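You operate a simulated robot arm through the tools that you are given. There is no shell and no other tool. Be economical: measure what you need, move in short steps, check, and stop when the job is done.

You are at the controls of a simulated two-armed robot. One attempt, no reset.

## Task
Test the sample in the square cup and set the white pump up to bring it to 70 %.
Fine: hold the orange stand to pull the probe, dip it, click it back in and read. Hold the white pump stand, dial to the dose, cup under the spout; no stroke. Spill none, drop nothing. Set down upright: square cup.

The check looks at the end state, three seconds after you hand in, the way a careful person would. Anything else that was tipped, shoved, dropped, spilled or broken makes it a failure.

## Robot
Two 7-joint arms with two-finger parallel grippers on one trunk, on a base that drives. Base frame: it is fixed to the floor where the robot stands at the start and does not move with it; the origin is under the middle of the robot, x ahead of it, y to its left, z up. Readings come in mm, degrees, newtons and seconds.
The left shoulder is at the start at [60, 143, 926], the right one opposite. With the tool pointing down near the work surface each hand reaches from about 160 to 540 mm from the robot's upright axis, wherever it stands, measured 20 degrees to its own side. Places, roughly: brush [250, 1750, 1000]; caddy [-250, 1750, 1000]; clamp knob [300, 1800, 900]; clamp stand [250, 1750, 1000]; dose dial [600, -600, 1100]; flat lever [600, -700, 1100]; gauge stand [-500, 1750, 1000]; lens (8x8x1 cm) [100, 1600, 900]; lens block [250, 1500, 1000]; pot [250, 1750, 1000]; sliding post [0, 1800, 900]; tray with two handles [-250, 1500, 250]; upright lever [-300, 1800, 1000]. Payload 1.57 kg a hand.
The tool frame of a hand sits at the grasp point between the pads (the TCP): z along the fingers, y along the line on which they close. The tips reach 30 mm beyond it. The gripper opens to 110 mm. The fingers are 24 mm wide and 12 mm thick; the gripper's body (48 by 112 mm) begins 78 mm behind the TCP.
Orientation is that of the tool frame in the base frame, as a unit quaternion [w, x, y, z]. With the fingers straight down and closing along the base's y, the tool's x points along the base's -x, its y along +y and its z along -z.

## Interface
- The arms move only by the tool apply_moves. It takes "left_increments", "right_increments" or both (then of equal length, played together; a hand with none holds still); each is a list of rows, each a list of 7 numbers: the turn, a rotation vector about the tool's x, y, z in degrees, then the shift along the tool's x, y, z in mm, then the finger opening in mm, from 0 to 110. In form: [[wx, wy, wz, x, y, z, gripper], ...]. A call has 1 to 10 rows; each row is the pose to reach, as a shift and turn from the pose commanded when the call began, along the tool's axes at that moment. Rows are played at 5 a second. More than 50 mm and 8.6 degrees between two rows, or a gripper value outside its range, and nothing of the call is played. Where a pose cannot be reached the arm comes as near as it can. A force on the tool above 40 N (or 10 N above the force at the start of the call, whichever is more), or a blocked arm, ends the call early, and 0.2 s more pass. The fingers move at their own pace (about 45 mm/s each) and stop on an object; they squeeze with about 43 N. The grip force told is the motor's: it shows also when the fingers shut on nothing. Time passes only in rows, and 0.2 s behind the last, so rows that repeat a pose let the fingers close. It gives the time, the measured TCP pose, the force on the tool (base axes), the opening and the grip force at its end, in the units of the frame above (readings bear some noise), with the torque about the TCP (base axes, N m) and any sound that the robot's microphone picked up.
- Cameras (640 x 400 px; columns grow to the right, rows downward): "scene" is now at [39.2, -40.7, 1539.6]; the picture's right is [-0.52, -0.86, 0.00], its down [-0.62, 0.38, -0.69] and it looks along [0.59, -0.36, -0.73] (base axes); focal length 247 px, centre (320, 200). "left" rides on the left gripper at [70, -16, -141] in its tool frame; the picture's right is [0.23, 0.97, 0.00], its down [-0.85, 0.20, -0.48] and it looks along [-0.47, 0.11, 0.88] (tool axes); focal length 222 px, centre (320, 200). "right" rides on the right gripper at [70, 16, -141] in its tool frame; the picture's right is [-0.23, 0.97, 0.00], its down [-0.86, -0.20, -0.48] and it looks along [-0.47, -0.11, 0.88] (tool axes); focal length 222 px, centre (320, 200). There is no depth. A picture from a camera that has moved, and an enlarged one, comes with that camera's place and axes in the base frame and with its lens.
- camera(camera): a new picture of that camera. The clock stands still meanwhile.
- raise_lower(by): slides the trunk up (or, below 0, down) by that many mm; the arms and the scene camera ride with it, the base frame stays. It gives what a move gives, with no picture.
- drive_base(legs): drives the robot by 1 to 6 legs, each [ahead, left, turn to the left] in mm, mm and degrees, along the robot's own axes; the way and the turn of a leg run together, so that a leg with both is an arc; at most 1500 mm and 180 degrees a leg. The arms and the cameras ride along, it lands a little off, and it stops where it bumps. It gives what a move gives.
- pan_tilt(pan, tilt): turns the head with the scene camera to pan (to the left, within 86 degrees either way) and tilt (down, from -29 to 69), counted from straight ahead of the robot. It gives what a move gives.
- close_up(camera, box): a new picture of the part [left, top, right, bottom] of that camera's present view, enlarged. The clock stands still meanwhile.
- sign_off(): hands the job in; it is judged then, once.

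Go step by step. Nothing tells you exact positions but the pictures and the camera data: compare them with the known pose of the tool, close in by small moves and look again before you grip or let go. The budget is 120 turns and 88 pictures, counting those below and the enlarged ones. Unless the task says otherwise, let go and move clear before handing in.

The tools are called after "Request:" as name(argument=value, ...) on one line, values as JSON. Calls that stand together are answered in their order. apply_moves: Moves the arms, as the interface text tells. Its arguments: {"type":"object","properties":{"left_increments":{"type":"array","items":{"type":"array","items":{"type":"number"}}},"right_increments":{"type":"array","items":{"type":"array","items":{"type":"number"}}}},"required":[]} The other tools are called the same way: raise_lower (by) slides the trunk up or down; drive_base (legs) drives the base; pan_tilt (pan, tilt) turns the head that bears the scene camera; camera (camera) takes a picture; close_up (camera, box) takes an enlarged picture of a part of a camera's view; sign_off () hands the job in.

At the start:

```text
time: 0.0
left_position: [460.7, -28.4, 1000.4]
left_tcp_rot: [0.0, 0.0, 1.0, -0.001]
left_contact_force: [0.5, -0.6, -0.4]
left_wrist_torque: [0.0, 0.01, -0.04]
left_grip_width: 110.1
left_gripper_force: 0.0
right_position: [320.4, -333.7, 1000.1]
right_tcp_rot: [0.0, 0.0, 1.0, 0.0]
right_contact_force: [0.5, 0.3, -0.7]
right_wrist_torque: [-0.01, 0.04, 0.02]
right_grip_width: 109.9
right_gripper_force: 0.0
trunk travel left (down, up): [-525.0, 65.0]
robot x, y, heading: [4.0, -0.6, 0.0]
head pan, tilt: [-31.2, 46.6]
```

scene: 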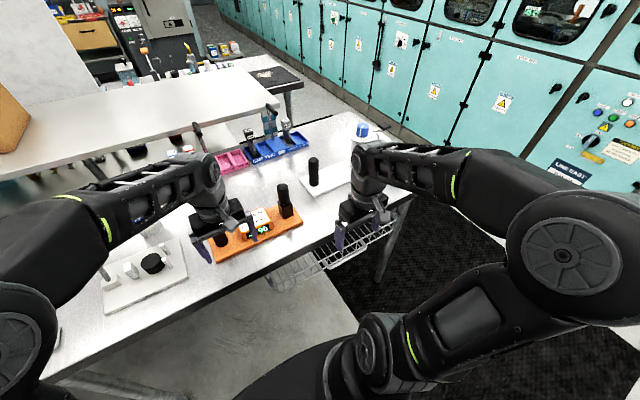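
right: 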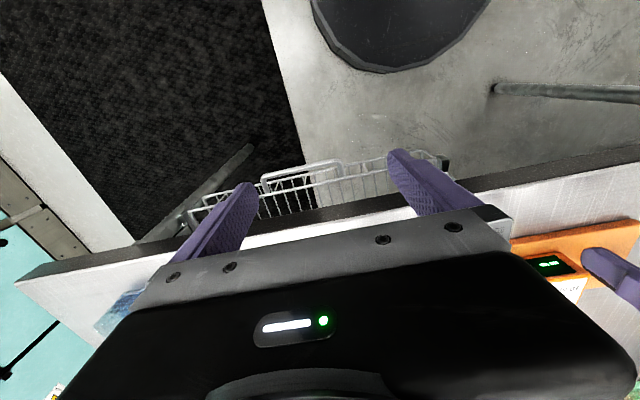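
left: 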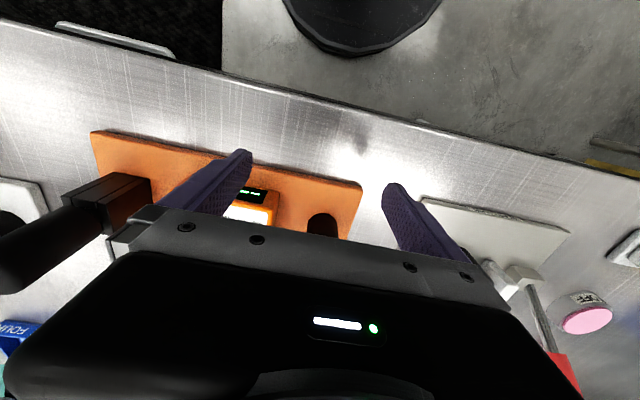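

I see an orange meter stand, a white board at left (possibly the pump) and another white stand at right on the bench. I take close-ups first to identify everything.

Request:
close_up(camera="scene", box=[180, 90, 420, 270])

Request:
close_up(camera="scene", box=[60, 130, 300, 320])

```text
2.22 times, centred on (300, 180) of scene
camera zoom: at [39.2, -40.7, 1539.6], right [-0.52, -0.86, 0.0], down [-0.62, 0.38, -0.69], along [0.59, -0.36, -0.73], focal length 549 px, centre (364, 244)
```

zoom: 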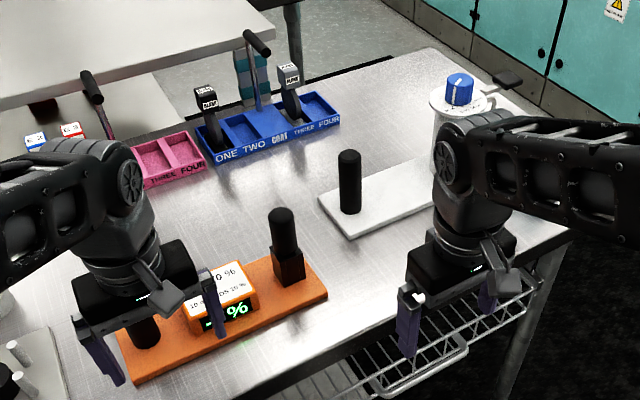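

```text
2.11 times, centred on (180, 225) of scene
camera zoom: at [39.2, -40.7, 1539.6], right [-0.52, -0.86, 0.0], down [-0.62, 0.38, -0.69], along [0.59, -0.36, -0.73], focal length 520 px, centre (615, 147)
```

zoom: 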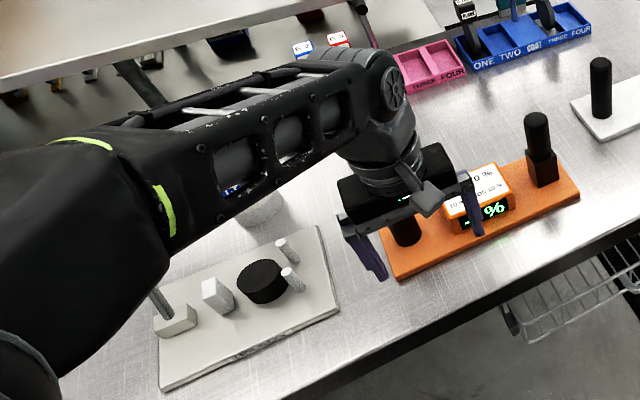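

The blue dial with a flat lever at the back right is the white pump; the orange stand is the meter with its probe. The arms hide the rest, so I move them back and look again.

Request:
apply_moves(left_increments=[[0, 0, 0, 30, 40, 0, 110], [0, 0, 0, 60, 80, 0, 110], [0, 0, 0, 90, 120, -10, 110], [0, 0, 0, 120, 160, -20, 110], [0, 0, 0, 150, 200, -30, 110], [0, 0, 0, 180, 240, -40, 110], [0, 0, 0, 200, 270, -50, 110]], right_increments=[[0, 0, 0, 15, -15, 0, 110], [0, 0, 0, 30, -30, 0, 110], [0, 0, 0, 45, -45, 0, 110], [0, 0, 0, 60, -60, 0, 110], [0, 0, 0, 80, -75, 0, 110], [0, 0, 0, 100, -90, 0, 110], [0, 0, 0, 110, -100, 0, 110]])

Request:
camera(camera="scene")

```text
refused: row 3 steps farther than a row can; nothing moved
```

```text
82 pictures are left
camera scene: at [39.2, -40.7, 1539.6], right [-0.52, -0.86, 0.0], down [-0.62, 0.38, -0.69], along [0.59, -0.36, -0.73], focal length 247 px, centre (320, 200)
```

scene: 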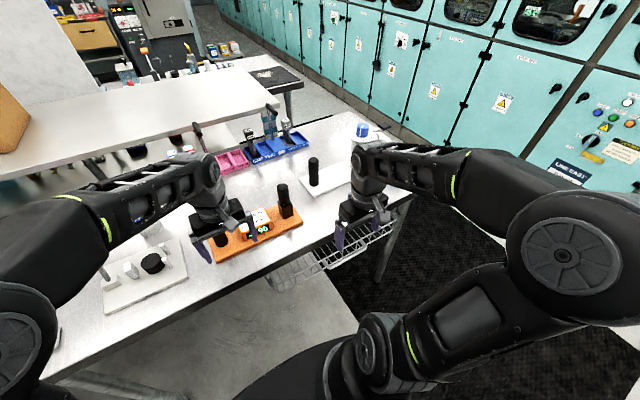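

The step was slightly too long; I retry with smaller steps.

Request:
apply_moves(left_increments=[[0, 0, 0, 26, 35, 0, 110], [0, 0, 0, 52, 70, -5, 110], [0, 0, 0, 78, 105, -10, 110], [0, 0, 0, 104, 140, -15, 110], [0, 0, 0, 130, 175, -20, 110], [0, 0, 0, 156, 210, -25, 110], [0, 0, 0, 182, 245, -30, 110]], right_increments=[[0, 0, 0, 15, -15, 0, 110], [0, 0, 0, 30, -30, 0, 110], [0, 0, 0, 45, -45, 0, 110], [0, 0, 0, 60, -60, 0, 110], [0, 0, 0, 80, -75, 0, 110], [0, 0, 0, 100, -90, 0, 110], [0, 0, 0, 110, -100, 0, 110]])

Request:
camera(camera="scene")

```text
time: 1.6
left_position: [277.6, 217.4, 1030.3]
left_tcp_rot: [0.0, 0.0, 1.0, 0.0]
left_contact_force: [0.4, -0.4, -0.6]
left_wrist_torque: [-0.01, -0.02, 0.03]
left_grip_width: 110.1
left_gripper_force: 0.2
right_position: [209.5, -431.4, 1000.0]
right_tcp_rot: [0.001, 0.001, 1.0, -0.001]
right_contact_force: [-0.1, -0.2, 0.1]
right_wrist_torque: [0.02, -0.02, -0.02]
right_grip_width: 110.1
right_gripper_force: 0.0
trunk travel left (down, up): [-525.0, 65.0]
robot x, y, heading: [-3.4, -1.8, -0.1]
head pan, tilt: [-31.2, 46.6]
```

```text
81 pictures are left
camera scene: at [37.9, -40.3, 1539.7], right [-0.52, -0.86, 0.0], down [-0.62, 0.38, -0.69], along [0.59, -0.36, -0.73], focal length 247 px, centre (320, 200)
```

scene: 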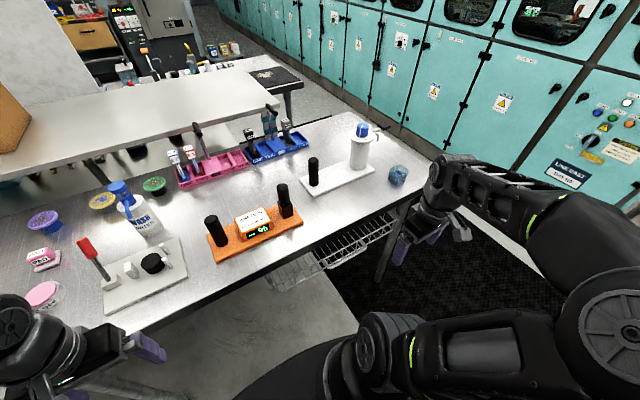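

Request:
close_up(camera="scene", box=[280, 100, 440, 200])

Request:
close_up(camera="scene", box=[190, 170, 320, 270])

Request:
close_up(camera="scene", box=[0, 140, 240, 320])

```text
4.00 times, centred on (360, 150) of scene
camera zoom: at [37.9, -40.3, 1539.7], right [-0.52, -0.86, 0.0], down [-0.62, 0.38, -0.69], along [0.59, -0.36, -0.73], focal length 989 px, centre (160, 400)
```

zoom: 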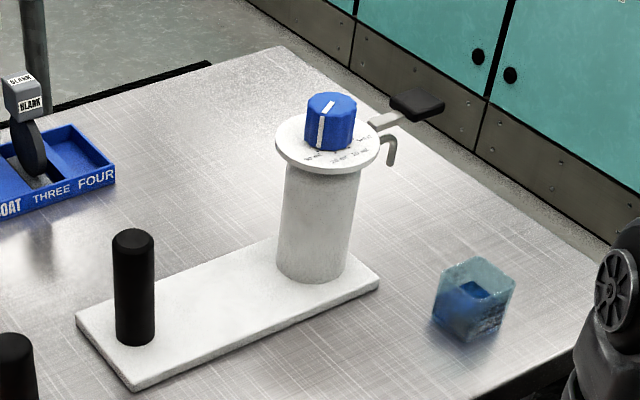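

```text
4.00 times, centred on (255, 220) of scene
camera zoom: at [37.9, -40.3, 1539.7], right [-0.52, -0.86, 0.0], down [-0.62, 0.38, -0.69], along [0.59, -0.36, -0.73], focal length 989 px, centre (580, 120)
```

zoom: 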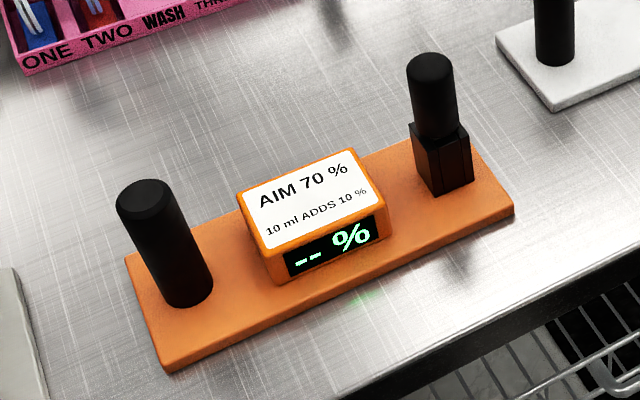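

```text
2.22 times, centred on (120, 230) of scene
camera zoom: at [37.9, -40.3, 1539.7], right [-0.52, -0.86, 0.0], down [-0.62, 0.38, -0.69], along [0.59, -0.36, -0.73], focal length 549 px, centre (764, 133)
```

zoom: 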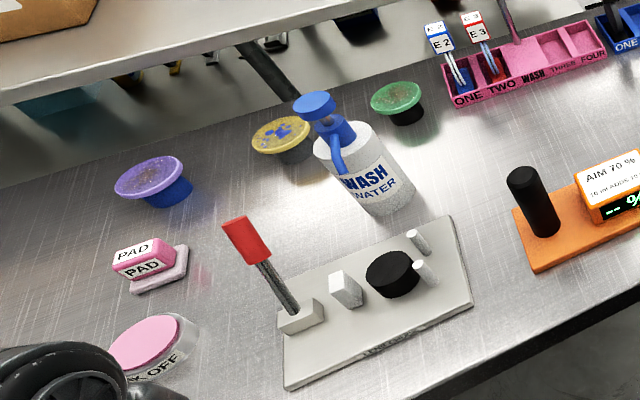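

The cup (blue sample) sits right of the pump near (480,-650). The meter reads "AIM 70 %, 10 ml adds 10 %", with its hold post on the left near (520,-40) and the probe on the right near (530,-265). I drive right so both hands can work, then look at the floor clearance.

Request:
drive_base(legs=[[0, -300, 0]])

Request:
pan_tilt(pan=-5, tilt=55)

Request:
camera(camera="scene")

Request:
camera(camera="right")

```text
time: 3.6
left_position: [279.9, -85.2, 1029.7]
left_tcp_rot: [0.0, 0.001, 1.0, 0.0]
left_contact_force: [0.0, -0.2, 0.0]
left_wrist_torque: [-0.02, -0.03, 0.02]
left_grip_width: 109.9
left_gripper_force: 0.1
right_position: [209.2, -734.0, 1000.2]
right_tcp_rot: [0.0, 0.001, 1.0, 0.001]
right_contact_force: [0.0, 0.1, -1.2]
right_wrist_torque: [0.03, 0.0, 0.0]
right_grip_width: 110.0
right_gripper_force: 0.0
trunk travel left (down, up): [-525.0, 65.0]
robot x, y, heading: [0.3, -305.1, -0.0]
head pan, tilt: [-31.2, 46.6]
```

```text
time: 4.5
left_position: [278.9, -85.6, 1030.5]
left_tcp_rot: [0.001, 0.001, 1.0, 0.0]
left_contact_force: [-0.3, 0.6, -0.2]
left_wrist_torque: [-0.02, -0.02, -0.01]
left_grip_width: 109.9
left_gripper_force: 0.1
right_position: [209.1, -734.0, 1000.8]
right_tcp_rot: [0.0, 0.002, 1.0, 0.0]
right_contact_force: [0.1, 0.7, 0.6]
right_wrist_torque: [0.02, -0.01, 0.01]
right_grip_width: 110.1
right_gripper_force: 0.2
trunk travel left (down, up): [-525.0, 65.0]
robot x, y, heading: [-0.9, -302.1, -0.5]
head pan, tilt: [-5.0, 55.0]
```

```text
77 pictures are left
camera scene: at [42.3, -307.7, 1528.4], right [-0.09, -1.0, 0.0], down [-0.82, 0.07, -0.57], along [0.57, -0.05, -0.82], focal length 247 px, centre (320, 200)
```

scene: 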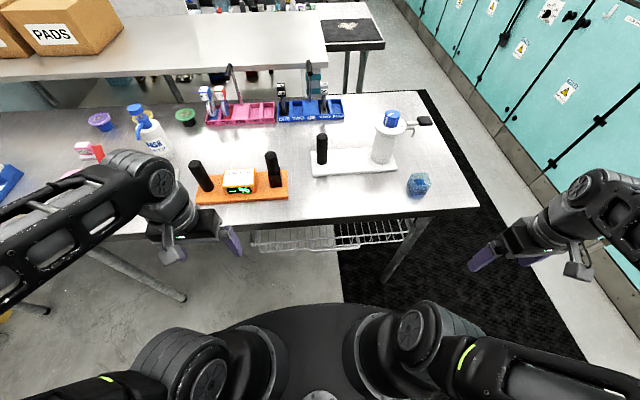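

```text
76 pictures are left
camera right: at [139.4, -717.0, 1140.7], right [0.23, 0.97, 0.0], down [0.85, -0.2, 0.48], along [0.47, -0.11, -0.88], focal length 222 px, centre (320, 200)
```

right: 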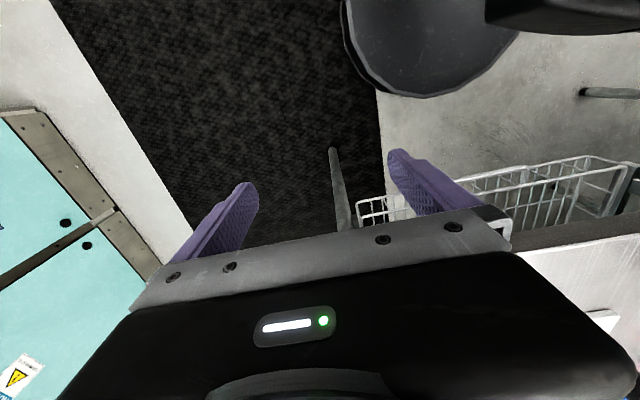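

I have a clean view now. I take precise close-ups for triangulation before approaching.

Request:
close_up(camera="scene", box=[180, 130, 340, 230])

Request:
close_up(camera="scene", box=[300, 100, 460, 200])

```text
4.00 times, centred on (260, 180) of scene
camera zoom: at [42.3, -307.7, 1528.4], right [-0.09, -1.0, 0.0], down [-0.82, 0.07, -0.57], along [0.57, -0.05, -0.82], focal length 989 px, centre (560, 280)
```

zoom: 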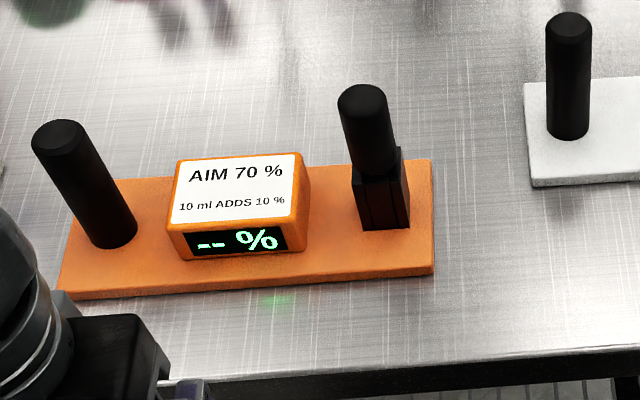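

```text
4.00 times, centred on (380, 150) of scene
camera zoom: at [42.3, -307.7, 1528.4], right [-0.09, -1.0, 0.0], down [-0.82, 0.07, -0.57], along [0.57, -0.05, -0.82], focal length 989 px, centre (80, 400)
```

zoom: 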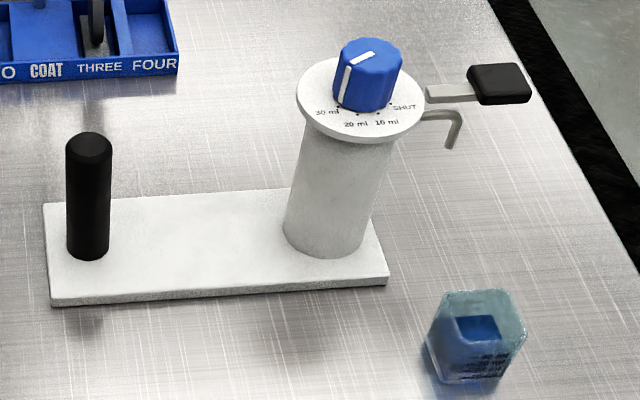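

Triangulated: hold post at about (541,-3) with top z≈1035, probe (541,-212) with handle top ≈1048, cup (485,-655), dial (615,-562,1095), pump post (630,-366), spout tip ≈(610,-645,1020), bench ≈900. I drive ahead slowly toward the bench edge (x≈410).

Request:
drive_base(legs=[[60, 0, 0], [50, 0, 0]])

Request:
pan_tilt(pan=5, tilt=55)

Request:
camera(camera="scene")

Request:
camera(camera="right")

```text
time: 6.0
left_position: [390.0, -86.2, 1029.9]
left_tcp_rot: [-0.001, 0.0, 1.0, 0.0]
left_contact_force: [0.5, -0.2, 0.2]
left_wrist_torque: [0.01, 0.04, 0.02]
left_grip_width: 110.0
left_gripper_force: 0.1
right_position: [320.0, -734.0, 1001.2]
right_tcp_rot: [-0.001, 0.002, 1.0, 0.0]
right_contact_force: [0.5, -0.8, -0.5]
right_wrist_torque: [-0.02, 0.01, -0.03]
right_grip_width: 110.1
right_gripper_force: 0.0
trunk travel left (down, up): [-525.0, 65.0]
robot x, y, heading: [108.9, -300.8, -0.0]
head pan, tilt: [-5.0, 55.0]
```

```text
time: 6.8
left_position: [389.9, -86.0, 1029.7]
left_tcp_rot: [0.0, 0.0, 1.0, -0.001]
left_contact_force: [-0.1, 0.3, 0.9]
left_wrist_torque: [-0.01, -0.02, 0.0]
left_grip_width: 110.2
left_gripper_force: 0.1
right_position: [318.5, -734.3, 1000.9]
right_tcp_rot: [0.0, 0.001, 1.0, 0.0]
right_contact_force: [0.0, -0.4, 0.0]
right_wrist_torque: [-0.03, -0.02, -0.01]
right_grip_width: 109.8
right_gripper_force: 0.0
trunk travel left (down, up): [-525.0, 65.0]
robot x, y, heading: [106.0, -303.9, -0.3]
head pan, tilt: [5.0, 55.0]
```

```text
73 pictures are left
camera scene: at [152.3, -295.3, 1528.4], right [0.08, -1.0, 0.0], down [-0.82, -0.07, -0.57], along [0.57, 0.05, -0.82], focal length 247 px, centre (320, 200)
```

scene: 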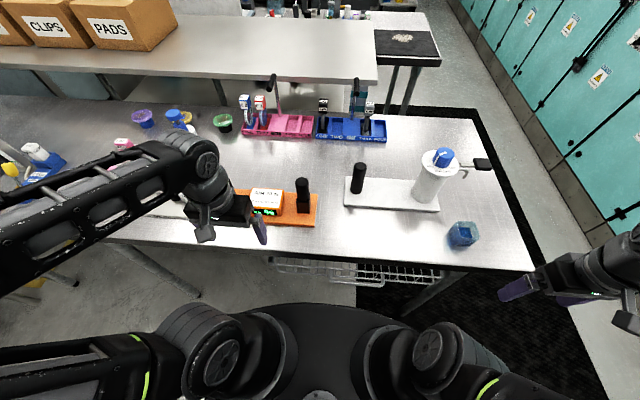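

```text
72 pictures are left
camera right: at [249.3, -717.3, 1140.7], right [0.23, 0.97, 0.0], down [0.85, -0.2, 0.48], along [0.47, -0.11, -0.88], focal length 222 px, centre (320, 200)
```

right: 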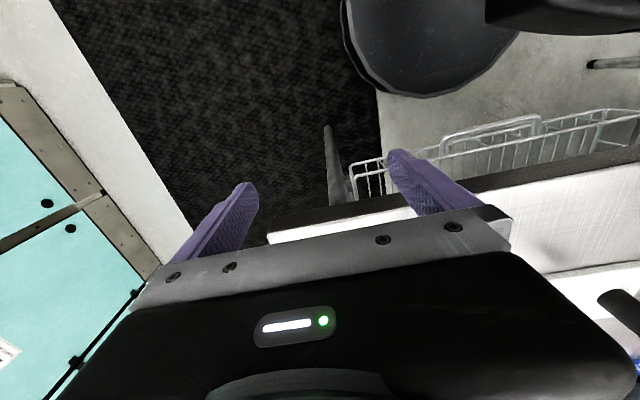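

No bump; the base now stands at about x=108. I raise both hands and bring the left one above the meter's hold post, the right one toward the probe.

Request:
apply_moves(left_increments=[[0, 0, 0, 0, 0, -40, 110], [0, 0, 0, 0, 0, -75, 110], [0, 0, 0, -20, 20, -75, 110], [0, 0, 0, -45, 40, -75, 110], [0, 0, 0, -75, 60, -75, 110], [0, 0, 0, -110, 75, -75, 110], [0, 0, 0, -151, 83, -75, 110], [0, 0, 0, -151, 83, -75, 110], [0, 0, 0, -151, 83, -75, 110], [0, 0, 0, -151, 83, -75, 110]], right_increments=[[0, 0, 0, 0, 0, -45, 110], [0, 0, 0, 0, 0, -90, 110], [0, 0, 0, 0, 30, -120, 110], [0, 0, 0, 0, 79, -120, 110], [0, 0, 0, 0, 128, -120, 110], [0, 0, 0, 0, 177, -120, 110], [0, 0, 0, 0, 226, -120, 110], [0, 0, 0, 0, 275, -120, 110], [0, 0, 0, 0, 324, -120, 110], [0, 0, 0, 0, 373, -120, 110]])

Request:
apply_moves(left_increments=[[0, 0, 0, 0, 0, 0, 110], [0, 0, 0, 0, 0, 0, 110], [0, 0, 0, 0, 0, 0, 110], [0, 0, 0, 0, 0, 0, 110], [0, 0, 0, 0, 0, 0, 110], [0, 0, 0, 0, 0, 0, 110], [0, 0, 0, 0, 0, 0, 110]], right_increments=[[0, 0, 0, -20, 40, 0, 110], [0, 0, 0, -40, 80, 0, 110], [0, 0, 0, -70, 115, 0, 110], [0, 0, 0, -105, 149, 0, 110], [0, 0, 0, -150, 149, 0, 110], [0, 0, 0, -195, 149, 0, 110], [0, 0, 0, -222, 149, 0, 110]])

Request:
camera(camera="left")

Request:
camera(camera="right")

```text
time: 9.0
left_position: [538.8, -1.0, 1105.0]
left_tcp_rot: [0.002, 0.0, 1.0, -0.001]
left_contact_force: [-0.6, 0.3, -1.0]
left_wrist_torque: [-0.05, -0.03, 0.04]
left_grip_width: 110.0
left_gripper_force: 0.1
left hand out of reach, approached as far as the arm can: row 2
right_position: [324.2, -372.6, 1093.9]
right_tcp_rot: [0.0, 0.001, 1.0, -0.002]
right_contact_force: [-0.3, 0.7, -0.2]
right_wrist_torque: [-0.04, -0.03, -0.02]
right_grip_width: 109.9
right_gripper_force: 0.1
right hand out of reach, approached as far as the arm can: row 3, 4, 5, 6, 7, 8, 9, 10
trunk travel left (down, up): [-525.0, 65.0]
robot x, y, heading: [109.3, -300.4, 0.3]
head pan, tilt: [5.0, 55.0]
```

```text
time: 10.6
left_position: [539.2, -2.9, 1105.0]
left_tcp_rot: [0.003, 0.002, 1.0, 0.0]
left_contact_force: [-0.1, 0.5, -0.4]
left_wrist_torque: [0.0, -0.02, 0.03]
left_grip_width: 110.1
left_gripper_force: 0.1
right_position: [547.5, -224.5, 1094.5]
right_tcp_rot: [0.001, -0.001, 1.0, 0.001]
right_contact_force: [-0.2, -0.7, 1.1]
right_wrist_torque: [0.02, 0.01, 0.01]
right_grip_width: 110.3
right_gripper_force: 0.0
trunk travel left (down, up): [-525.0, 65.0]
robot x, y, heading: [111.3, -303.8, -0.1]
head pan, tilt: [5.0, 55.0]
```

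```text
71 pictures are left
camera left: at [468.7, -18.4, 1245.4], right [-0.23, 0.97, 0.0], down [0.85, 0.2, 0.48], along [0.47, 0.11, -0.88], focal length 222 px, centre (320, 200)
```

left: 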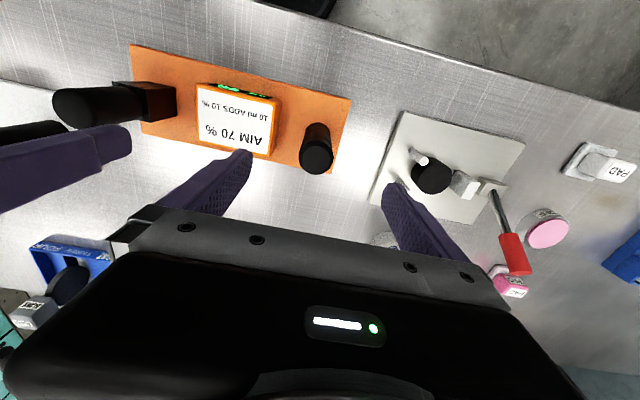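

```text
70 pictures are left
camera right: at [476.4, -207.7, 1234.1], right [0.23, 0.97, 0.0], down [0.85, -0.2, 0.48], along [0.47, -0.11, -0.88], focal length 222 px, centre (320, 200)
```

right: 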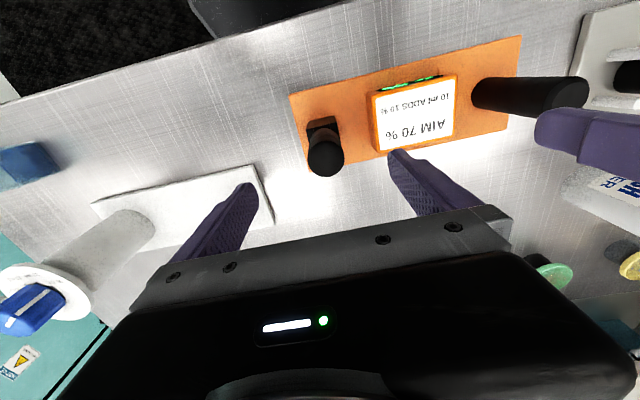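

The post is about (535,-6) and the probe about (536,-217). I align both hands and start down a little to check the commanded reference.

Request:
apply_moves(left_increments=[[0, 0, 0, 2, -2, 20, 110], [0, 0, 0, 4, -3, 50, 110], [0, 0, 0, 4, -3, 50, 110]], right_increments=[[0, 0, 0, 6, 4, 0, 110], [0, 0, 0, 12, 7, 20, 110], [0, 0, 0, 12, 7, 20, 110]])

Request:
camera(camera="left")

Request:
camera(camera="right")

```text
time: 11.4
left_position: [535.1, -5.8, 1054.7]
left_tcp_rot: [0.0, 0.001, 1.0, 0.0]
left_contact_force: [0.3, -0.1, 0.2]
left_wrist_torque: [0.0, 0.0, -0.02]
left_grip_width: 110.1
left_gripper_force: 0.1
right_position: [534.8, -219.0, 1074.2]
right_tcp_rot: [0.0, 0.0, 1.0, 0.0]
right_contact_force: [0.2, 0.0, -0.1]
right_wrist_torque: [0.01, 0.0, 0.02]
right_grip_width: 109.8
right_gripper_force: 0.1
trunk travel left (down, up): [-525.0, 65.0]
robot x, y, heading: [106.4, -299.6, -0.2]
head pan, tilt: [5.0, 55.0]
```

```text
69 pictures are left
camera left: at [465.3, -22.1, 1196.2], right [-0.23, 0.97, 0.0], down [0.86, 0.2, 0.48], along [0.47, 0.11, -0.88], focal length 222 px, centre (320, 200)
```

left: 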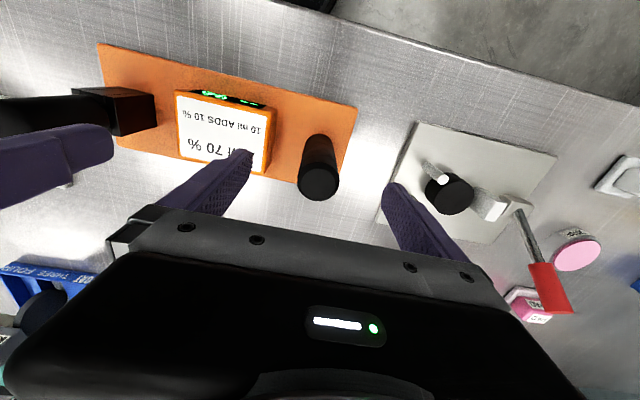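

```text
68 pictures are left
camera right: at [464.9, -201.6, 1213.6], right [0.23, 0.97, 0.0], down [0.85, -0.2, 0.48], along [0.47, -0.11, -0.88], focal length 222 px, centre (320, 200)
```

right: 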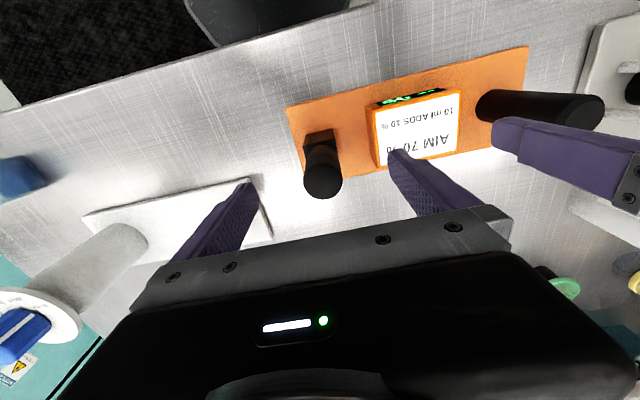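

Both are well aligned (post ≈(537,-7), probe ≈(538,-216)). I lower and close both grippers.

Request:
apply_moves(left_increments=[[0, 0, 0, -3, -1, 24, 110], [0, 0, 0, -3, -1, 47, 110], [0, 0, 0, -3, -1, 47, 60], [0, 0, 0, -3, -1, 47, 20], [0, 0, 0, -3, -1, 47, 20], [0, 0, 0, -3, -1, 47, 20], [0, 0, 0, -3, -1, 47, 20], [0, 0, 0, -3, -1, 47, 20]], right_increments=[[0, 0, 0, -3, 3, 32, 110], [0, 0, 0, -3, 3, 62, 110], [0, 0, 0, -3, 3, 62, 60], [0, 0, 0, -3, 3, 62, 20], [0, 0, 0, -3, 3, 62, 20], [0, 0, 0, -3, 3, 62, 20], [0, 0, 0, -3, 3, 62, 20], [0, 0, 0, -3, 3, 62, 20]])

Request:
camera(camera="scene")

```text
time: 13.2
left_position: [539.2, -6.7, 1009.2]
left_tcp_rot: [0.0, 0.002, 1.0, 0.0]
left_contact_force: [-0.6, 5.1, 2.0]
left_wrist_torque: [-0.55, 0.05, -0.07]
left_grip_width: 35.6
left_gripper_force: 27.8
right_position: [537.9, -215.9, 1011.2]
right_tcp_rot: [0.0, 0.001, 1.0, -0.001]
right_contact_force: [-0.4, -5.1, -0.3]
right_wrist_torque: [-0.22, 0.0, 0.01]
right_grip_width: 33.1
right_gripper_force: 26.2
trunk travel left (down, up): [-525.0, 65.0]
robot x, y, heading: [112.9, -306.6, -0.3]
head pan, tilt: [5.0, 55.0]
heard: snap
```

```text
67 pictures are left
camera scene: at [152.4, -295.1, 1528.4], right [0.09, -1.0, 0.0], down [-0.82, -0.07, -0.57], along [0.57, 0.05, -0.82], focal length 247 px, centre (320, 200)
```

scene: 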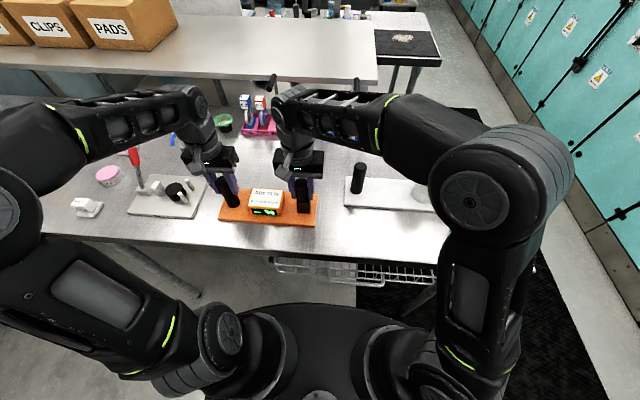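

I heard a snap as the grippers closed; I look closely before pulling.

Request:
close_up(camera="scene", box=[200, 140, 360, 240])

```text
4.00 times, centred on (280, 190) of scene
camera zoom: at [152.4, -295.1, 1528.4], right [0.09, -1.0, 0.0], down [-0.82, -0.07, -0.57], along [0.57, 0.05, -0.82], focal length 989 px, centre (480, 240)
```

zoom: 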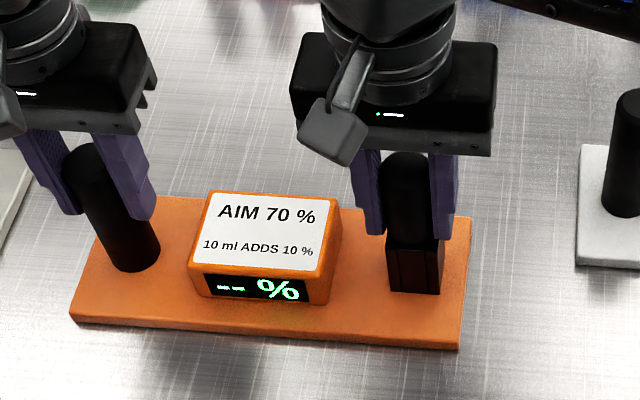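

All upright and held. I pull the probe straight up while the left hand holds the stand.

Request:
apply_moves(right_increments=[[0, 0, 0, 0, 0, -8, 20], [0, 0, 0, 0, 0, -16, 20], [0, 0, 0, 0, 0, -28, 20], [0, 0, 0, 0, 0, -42, 20], [0, 0, 0, 0, 0, -56, 20], [0, 0, 0, 0, 0, -70, 20], [0, 0, 0, 0, 0, -80, 20]])

Request:
close_up(camera="scene", box=[200, 120, 360, 240])

```text
time: 14.8
left_position: [538.9, -8.1, 1009.5]
left_tcp_rot: [0.0, 0.0, 1.0, 0.0]
left_contact_force: [0.6, -1.2, -0.6]
left_wrist_torque: [0.26, -0.01, 0.01]
left_grip_width: 35.1
left_gripper_force: 42.7
right_position: [537.5, -215.0, 1091.9]
right_tcp_rot: [0.0, 0.0, 1.0, 0.001]
right_contact_force: [0.9, 0.4, -0.5]
right_wrist_torque: [0.01, 0.01, 0.01]
right_grip_width: 32.9
right_gripper_force: 40.9
trunk travel left (down, up): [-525.0, 65.0]
robot x, y, heading: [112.3, -301.6, -0.1]
head pan, tilt: [5.0, 55.0]
```

```text
3.33 times, centred on (280, 180) of scene
camera zoom: at [152.3, -295.3, 1528.4], right [0.09, -1.0, 0.0], down [-0.82, -0.07, -0.57], along [0.57, 0.05, -0.82], focal length 824 px, centre (453, 267)
```

zoom: 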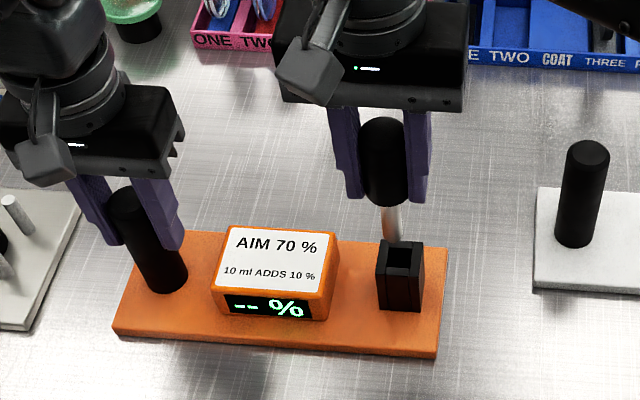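

The probe's stem is out or nearly out. I release the left hand and raise the trunk to clear everything.

Request:
apply_moves(left_increments=[[0, 0, 0, 0, 0, 0, 70], [0, 0, 0, 0, 0, 0, 110], [0, 0, 0, 0, 0, 0, 110], [0, 0, 0, 0, 0, 0, 110]])

Request:
raise_lower(by=60)

Request:
camera(camera="scene")

```text
time: 15.8
left_position: [539.1, -8.2, 1009.0]
left_tcp_rot: [0.0, 0.0, 1.0, 0.0]
left_contact_force: [1.2, 0.6, -0.8]
left_wrist_torque: [0.0, -0.01, -0.01]
left_grip_width: 110.1
left_gripper_force: 0.0
right_position: [537.9, -214.9, 1091.7]
right_tcp_rot: [0.001, 0.0, 1.0, 0.0]
right_contact_force: [0.5, 0.1, -1.6]
right_wrist_torque: [-0.03, 0.0, 0.02]
right_grip_width: 33.0
right_gripper_force: 41.4
trunk travel left (down, up): [-525.0, 65.0]
robot x, y, heading: [105.6, -301.8, -0.2]
head pan, tilt: [5.0, 55.0]
```

```text
time: 16.8
left_position: [539.2, -7.3, 1069.7]
left_tcp_rot: [-0.001, 0.001, 1.0, 0.0]
left_contact_force: [0.4, 0.0, -1.2]
left_wrist_torque: [0.0, -0.01, -0.01]
left_grip_width: 110.0
left_gripper_force: 0.0
right_position: [539.1, -214.9, 1150.6]
right_tcp_rot: [0.0, 0.001, 1.0, -0.001]
right_contact_force: [0.2, 0.3, -0.5]
right_wrist_torque: [0.01, 0.03, 0.0]
right_grip_width: 32.5
right_gripper_force: 41.3
trunk travel left (down, up): [-585.0, 5.0]
robot x, y, heading: [109.4, -302.8, -0.1]
head pan, tilt: [5.0, 55.0]
```

```text
64 pictures are left
camera scene: at [152.6, -295.0, 1588.4], right [0.09, -1.0, 0.0], down [-0.82, -0.07, -0.57], along [0.57, 0.05, -0.82], focal length 247 px, centre (320, 200)
```

scene: 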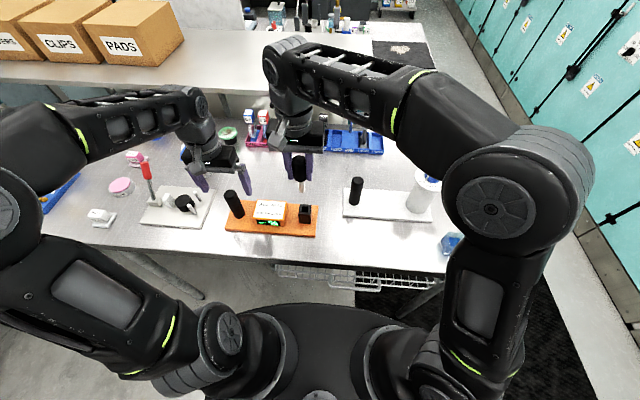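

Request:
close_up(camera="scene", box=[240, 120, 360, 240])

Request:
camera(camera="right")

Request:
close_up(camera="scene", box=[400, 160, 480, 270])

```text
3.33 times, centred on (300, 180) of scene
camera zoom: at [152.6, -295.0, 1588.4], right [0.09, -1.0, 0.0], down [-0.82, -0.07, -0.57], along [0.57, 0.05, -0.82], focal length 824 px, centre (387, 267)
```

zoom: 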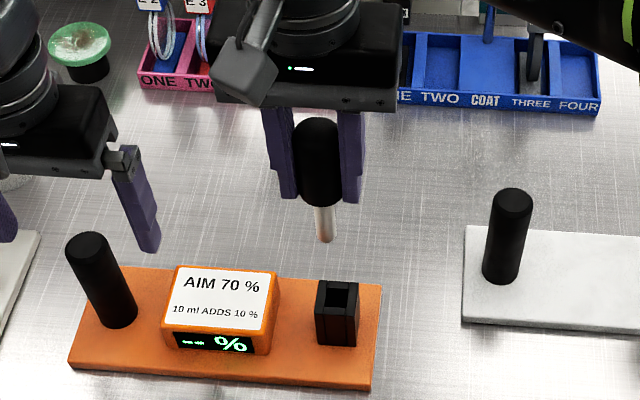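

```text
62 pictures are left
camera right: at [468.2, -198.2, 1291.6], right [0.23, 0.97, 0.0], down [0.85, -0.2, 0.48], along [0.47, -0.11, -0.88], focal length 222 px, centre (320, 200)
```

right: 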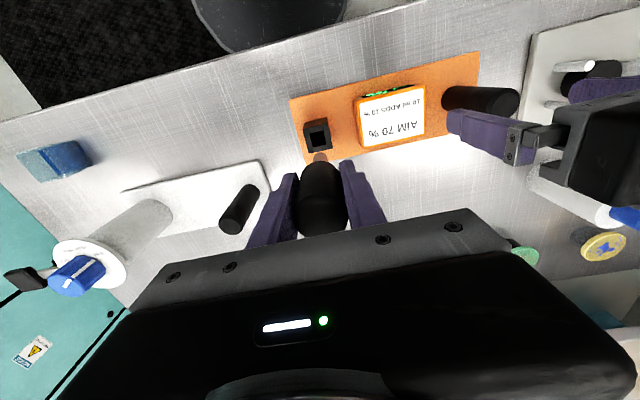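

```text
3.64 times, centred on (440, 215) of scene
camera zoom: at [152.6, -295.0, 1588.4], right [0.09, -1.0, 0.0], down [-0.82, -0.07, -0.57], along [0.57, 0.05, -0.82], focal length 899 px, centre (-116, 146)
```

zoom: 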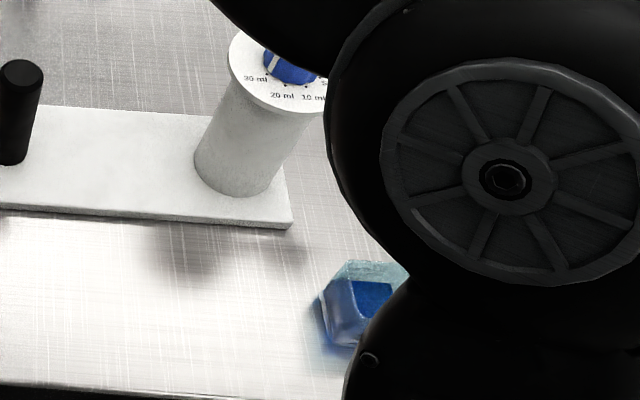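

The probe's tip is about 86 mm below the TCP and all is clear. I carry it high over to the cup and look with the right camera.

Request:
apply_moves(right_increments=[[0, 0, 0, 12, -46, 0, 20], [0, 0, 0, 24, -92, 0, 20], [0, 0, 0, 36, -138, 0, 20], [0, 0, 0, 48, -184, 0, 20], [0, 0, 0, 60, -230, 0, 20], [0, 0, 0, 60, -276, 0, 20], [0, 0, 0, 60, -322, 0, 20], [0, 0, 0, 60, -368, 0, 20], [0, 0, 0, 60, -404, 0, 20], [0, 0, 0, 60, -430, 0, 20]])

Request:
camera(camera="right")

Request:
pan_tilt(pan=-40, tilt=55)

Request:
camera(camera="scene")

```text
time: 19.0
left_position: [539.1, -9.1, 1069.9]
left_tcp_rot: [0.001, 0.001, 1.0, 0.001]
left_contact_force: [0.4, -0.2, -0.1]
left_wrist_torque: [0.03, 0.0, 0.01]
left_grip_width: 110.1
left_gripper_force: 0.0
right_position: [476.1, -647.4, 1150.2]
right_tcp_rot: [0.0, 0.0, 1.0, 0.0]
right_contact_force: [0.3, 0.4, -1.3]
right_wrist_torque: [-0.03, 0.04, 0.02]
right_grip_width: 32.5
right_gripper_force: 40.8
trunk travel left (down, up): [-585.0, 5.0]
robot x, y, heading: [109.7, -306.2, -0.3]
head pan, tilt: [5.0, 55.0]
```

```text
60 pictures are left
camera right: at [407.0, -630.1, 1291.2], right [0.23, 0.97, 0.0], down [0.85, -0.2, 0.48], along [0.47, -0.11, -0.88], focal length 222 px, centre (320, 200)
```

right: 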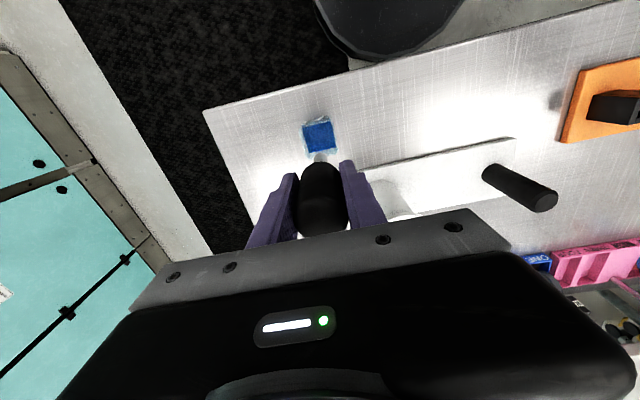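

```text
time: 20.1
left_position: [539.4, -6.9, 1068.5]
left_tcp_rot: [0.0, 0.0, 1.0, -0.001]
left_contact_force: [-0.4, -0.1, 0.7]
left_wrist_torque: [-0.01, -0.01, 0.02]
left_grip_width: 109.9
left_gripper_force: 0.1
right_position: [478.0, -645.8, 1151.7]
right_tcp_rot: [0.0, 0.001, 1.0, 0.0]
right_contact_force: [-0.5, 0.8, -1.0]
right_wrist_torque: [0.01, 0.01, -0.03]
right_grip_width: 32.7
right_gripper_force: 41.4
trunk travel left (down, up): [-585.0, 5.0]
robot x, y, heading: [112.7, -303.6, -0.4]
head pan, tilt: [-40.0, 55.0]
```

```text
59 pictures are left
camera scene: at [135.7, -347.8, 1588.4], right [-0.64, -0.77, 0.0], down [-0.63, 0.53, -0.57], along [0.44, -0.37, -0.82], focal length 247 px, centre (320, 200)
```

scene: 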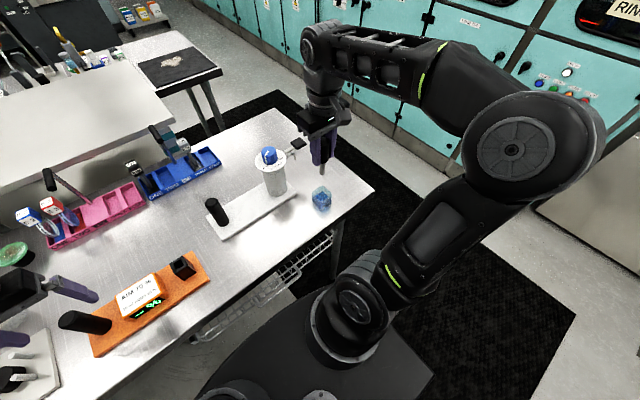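

Request:
close_up(camera="scene", box=[250, 120, 370, 220])

Request:
close_up(camera="right", box=[270, 90, 370, 180])

```text
4.00 times, centred on (310, 170) of scene
camera zoom: at [135.7, -347.8, 1588.4], right [-0.64, -0.77, 0.0], down [-0.63, 0.53, -0.57], along [0.44, -0.37, -0.82], focal length 989 px, centre (360, 320)
```

zoom: 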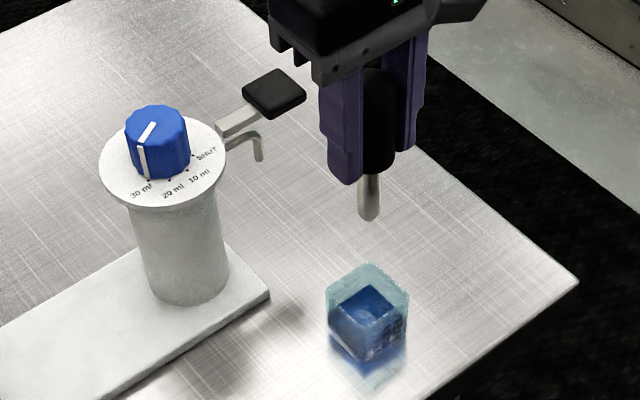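

```text
4.44 times, centred on (320, 135) of right
camera zoom: at [407.1, -629.1, 1291.3], right [0.23, 0.97, 0.0], down [0.85, -0.2, 0.48], along [0.47, -0.11, -0.88], focal length 987 px, centre (320, 489)
```

zoom: 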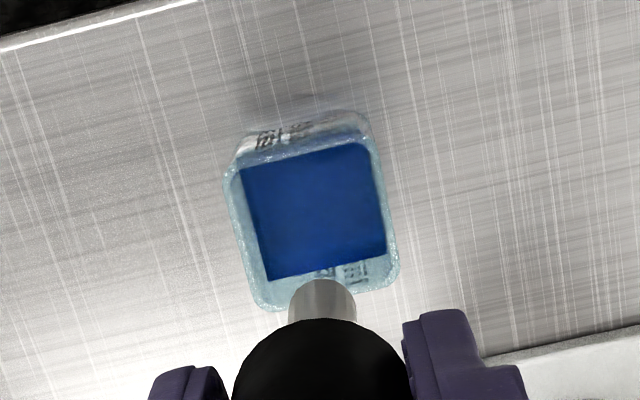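

The cup's rim centre is about (484,-648,965), roughly 50 mm square, with liquid inside. I descend to just above the rim first and check.

Request:
apply_moves(right_increments=[[0, 0, 0, -6, -2, 20, 20], [0, 0, 0, -6, -2, 50, 20], [0, 0, 0, -6, -2, 80, 20], [0, 0, 0, -6, -2, 95, 20], [0, 0, 0, -6, -2, 95, 20]])

Request:
close_up(camera="scene", box=[270, 140, 370, 220])

Request:
close_up(camera="right", box=[260, 90, 380, 200])

```text
time: 21.3
left_position: [538.9, -7.4, 1069.1]
left_tcp_rot: [0.001, 0.001, 1.0, 0.0]
left_contact_force: [0.0, -0.1, -0.2]
left_wrist_torque: [0.01, -0.01, -0.01]
left_grip_width: 110.2
left_gripper_force: 0.1
right_position: [483.3, -647.8, 1054.8]
right_tcp_rot: [-0.001, 0.001, 1.0, 0.001]
right_contact_force: [0.2, 0.5, -1.4]
right_wrist_torque: [0.01, 0.02, 0.0]
right_grip_width: 32.7
right_gripper_force: 41.0
trunk travel left (down, up): [-585.0, 5.0]
robot x, y, heading: [111.2, -302.5, 0.1]
head pan, tilt: [-40.0, 55.0]
```

```text
5.00 times, centred on (320, 180) of scene
camera zoom: at [135.7, -347.8, 1588.4], right [-0.64, -0.77, 0.0], down [-0.63, 0.53, -0.57], along [0.44, -0.37, -0.82], focal length 1236 px, centre (320, 300)
```

zoom: 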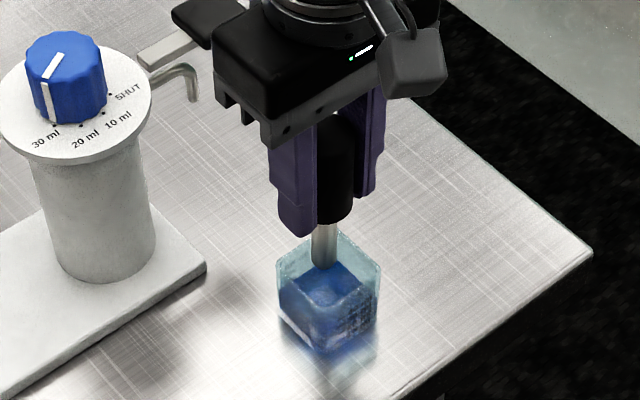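

```text
3.64 times, centred on (320, 145) of right
camera zoom: at [413.5, -630.5, 1196.5], right [0.23, 0.97, 0.0], down [0.85, -0.2, 0.48], along [0.47, -0.11, -0.88], focal length 808 px, centre (320, 400)
```

zoom: 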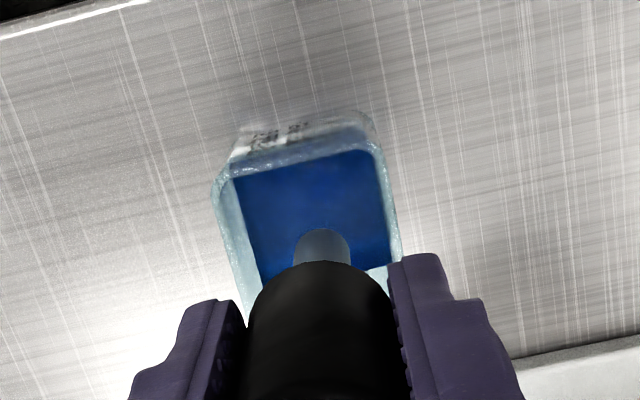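

The cup is aligned with the base axes and the tip is centred over it. I dip down to TCP z≈1007, watching the force.

Request:
apply_moves(right_increments=[[0, 0, 0, -2, -2, 12, 20], [0, 0, 0, -2, -2, 24, 20], [0, 0, 0, -2, -2, 36, 20], [0, 0, 0, -2, -2, 47, 20], [0, 0, 0, -2, -2, 47, 20], [0, 0, 0, -2, -2, 47, 20]])

Request:
close_up(camera="scene", box=[270, 140, 370, 220])

Request:
close_up(camera="right", box=[260, 90, 380, 200])

```text
time: 22.7
left_position: [539.3, -7.9, 1068.7]
left_tcp_rot: [0.0, 0.0, 1.0, -0.001]
left_contact_force: [-0.4, 0.9, -0.9]
left_wrist_torque: [0.0, -0.01, 0.03]
left_grip_width: 109.7
left_gripper_force: 0.1
right_position: [484.7, -649.0, 1008.9]
right_tcp_rot: [0.0, 0.001, 1.0, 0.0]
right_contact_force: [0.1, 0.1, -0.8]
right_wrist_torque: [-0.04, 0.01, -0.02]
right_grip_width: 32.9
right_gripper_force: 40.3
trunk travel left (down, up): [-585.0, 5.0]
robot x, y, heading: [112.3, -304.6, 0.0]
head pan, tilt: [-40.0, 55.0]
```

```text
5.00 times, centred on (320, 180) of scene
camera zoom: at [135.8, -347.8, 1588.4], right [-0.64, -0.77, 0.0], down [-0.63, 0.53, -0.57], along [0.44, -0.37, -0.82], focal length 1236 px, centre (320, 300)
```

zoom: 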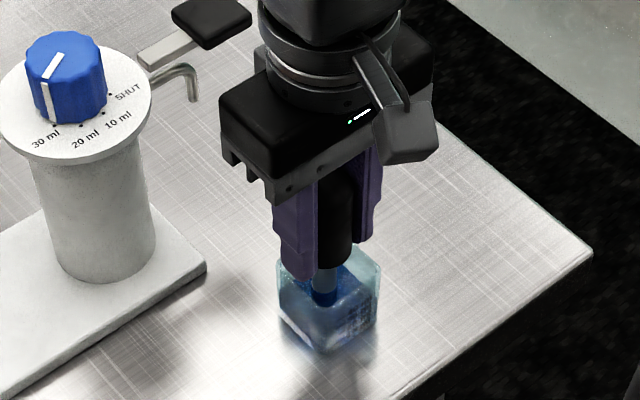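

```text
3.64 times, centred on (320, 145) of right
camera zoom: at [415.5, -632.6, 1149.5], right [0.23, 0.97, 0.0], down [0.85, -0.2, 0.48], along [0.47, -0.11, -0.88], focal length 808 px, centre (320, 400)
```

zoom: 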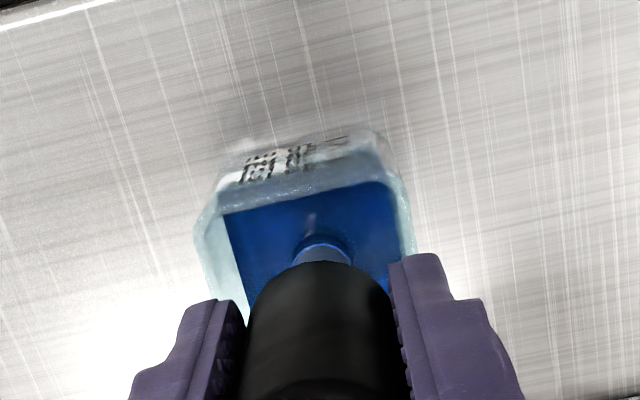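

The tip is wetted; I go 5 mm deeper, hold a second, then lift out slowly.

Request:
apply_moves(right_increments=[[0, 0, 0, 0, 0, 3, 20], [0, 0, 0, 0, 0, 5, 20], [0, 0, 0, 0, 0, 5, 20], [0, 0, 0, 0, 0, 5, 20], [0, 0, 0, 0, 0, 5, 20], [0, 0, 0, 0, 0, 5, 20], [0, 0, 0, 0, 0, 5, 20]])

Request:
apply_moves(right_increments=[[0, 0, 0, 0, 0, -5, 20], [0, 0, 0, 0, 0, -12, 20], [0, 0, 0, 0, 0, -24, 20], [0, 0, 0, 0, 0, -36, 20], [0, 0, 0, 0, 0, -48, 20], [0, 0, 0, 0, 0, -60, 20], [0, 0, 0, 0, 0, -60, 20], [0, 0, 0, 0, 0, -90, 20], [0, 0, 0, 0, 0, -120, 20], [0, 0, 0, 0, 0, -145, 20]])

Request:
apply_moves(right_increments=[[0, 0, 0, 0, 46, 0, 20], [0, 0, 0, 0, 92, 0, 20], [0, 0, 0, 0, 138, 0, 20], [0, 0, 0, 0, 184, 0, 20], [0, 0, 0, -5, 232, 0, 20], [0, 0, 0, -13, 278, 0, 20], [0, 0, 0, -25, 324, 0, 20], [0, 0, 0, -37, 370, 0, 20], [0, 0, 0, -46, 414, 0, 20], [0, 0, 0, -52, 432, 0, 20]])

Request:
camera(camera="right")

```text
time: 24.3
left_position: [539.9, -7.8, 1068.6]
left_tcp_rot: [0.0, 0.001, 1.0, 0.001]
left_contact_force: [0.3, -0.1, 0.2]
left_wrist_torque: [-0.01, -0.01, -0.04]
left_grip_width: 110.0
left_gripper_force: 0.0
right_position: [484.5, -649.4, 1004.7]
right_tcp_rot: [0.0, 0.001, 1.0, 0.0]
right_contact_force: [0.2, -0.2, -1.4]
right_wrist_torque: [-0.01, 0.04, 0.02]
right_grip_width: 32.8
right_gripper_force: 40.5
trunk travel left (down, up): [-585.0, 5.0]
robot x, y, heading: [108.1, -300.8, -0.1]
head pan, tilt: [-40.0, 55.0]
```

```text
time: 26.5
left_position: [538.0, -7.2, 1068.1]
left_tcp_rot: [0.001, 0.001, 1.0, 0.0]
left_contact_force: [0.0, -0.6, 0.2]
left_wrist_torque: [-0.01, 0.02, 0.03]
left_grip_width: 109.8
left_gripper_force: 0.2
right_position: [484.3, -648.8, 1150.5]
right_tcp_rot: [0.001, 0.001, 1.0, 0.001]
right_contact_force: [0.0, -0.4, -0.7]
right_wrist_torque: [0.0, -0.02, -0.01]
right_grip_width: 32.7
right_gripper_force: 40.5
trunk travel left (down, up): [-585.0, 5.0]
robot x, y, heading: [110.1, -299.0, -0.3]
head pan, tilt: [-40.0, 55.0]
```

```text
time: 28.7
left_position: [538.8, -6.3, 1069.0]
left_tcp_rot: [0.0, 0.002, 1.0, 0.0]
left_contact_force: [-0.4, -0.6, 0.4]
left_wrist_torque: [0.0, 0.02, -0.02]
left_grip_width: 110.0
left_gripper_force: 0.2
right_position: [538.5, -214.9, 1148.9]
right_tcp_rot: [0.0, 0.001, 1.0, 0.0]
right_contact_force: [-0.2, -0.3, -0.3]
right_wrist_torque: [-0.01, 0.0, 0.04]
right_grip_width: 32.9
right_gripper_force: 40.5
trunk travel left (down, up): [-585.0, 5.0]
robot x, y, heading: [110.3, -303.4, 0.1]
head pan, tilt: [-40.0, 55.0]
```

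```text
52 pictures are left
camera right: at [468.5, -199.3, 1289.1], right [0.23, 0.97, 0.0], down [0.85, -0.2, 0.48], along [0.47, -0.11, -0.88], focal length 222 px, centre (320, 200)
```

right: 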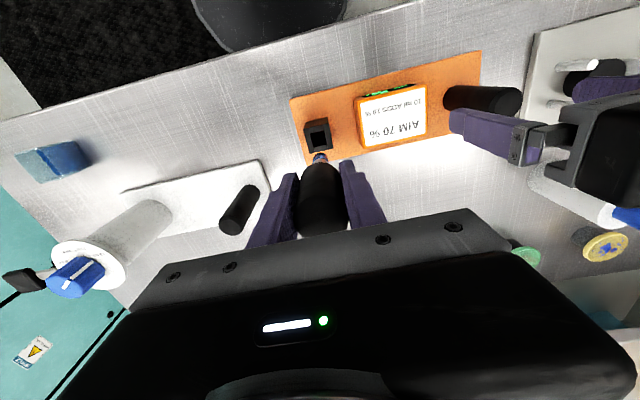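

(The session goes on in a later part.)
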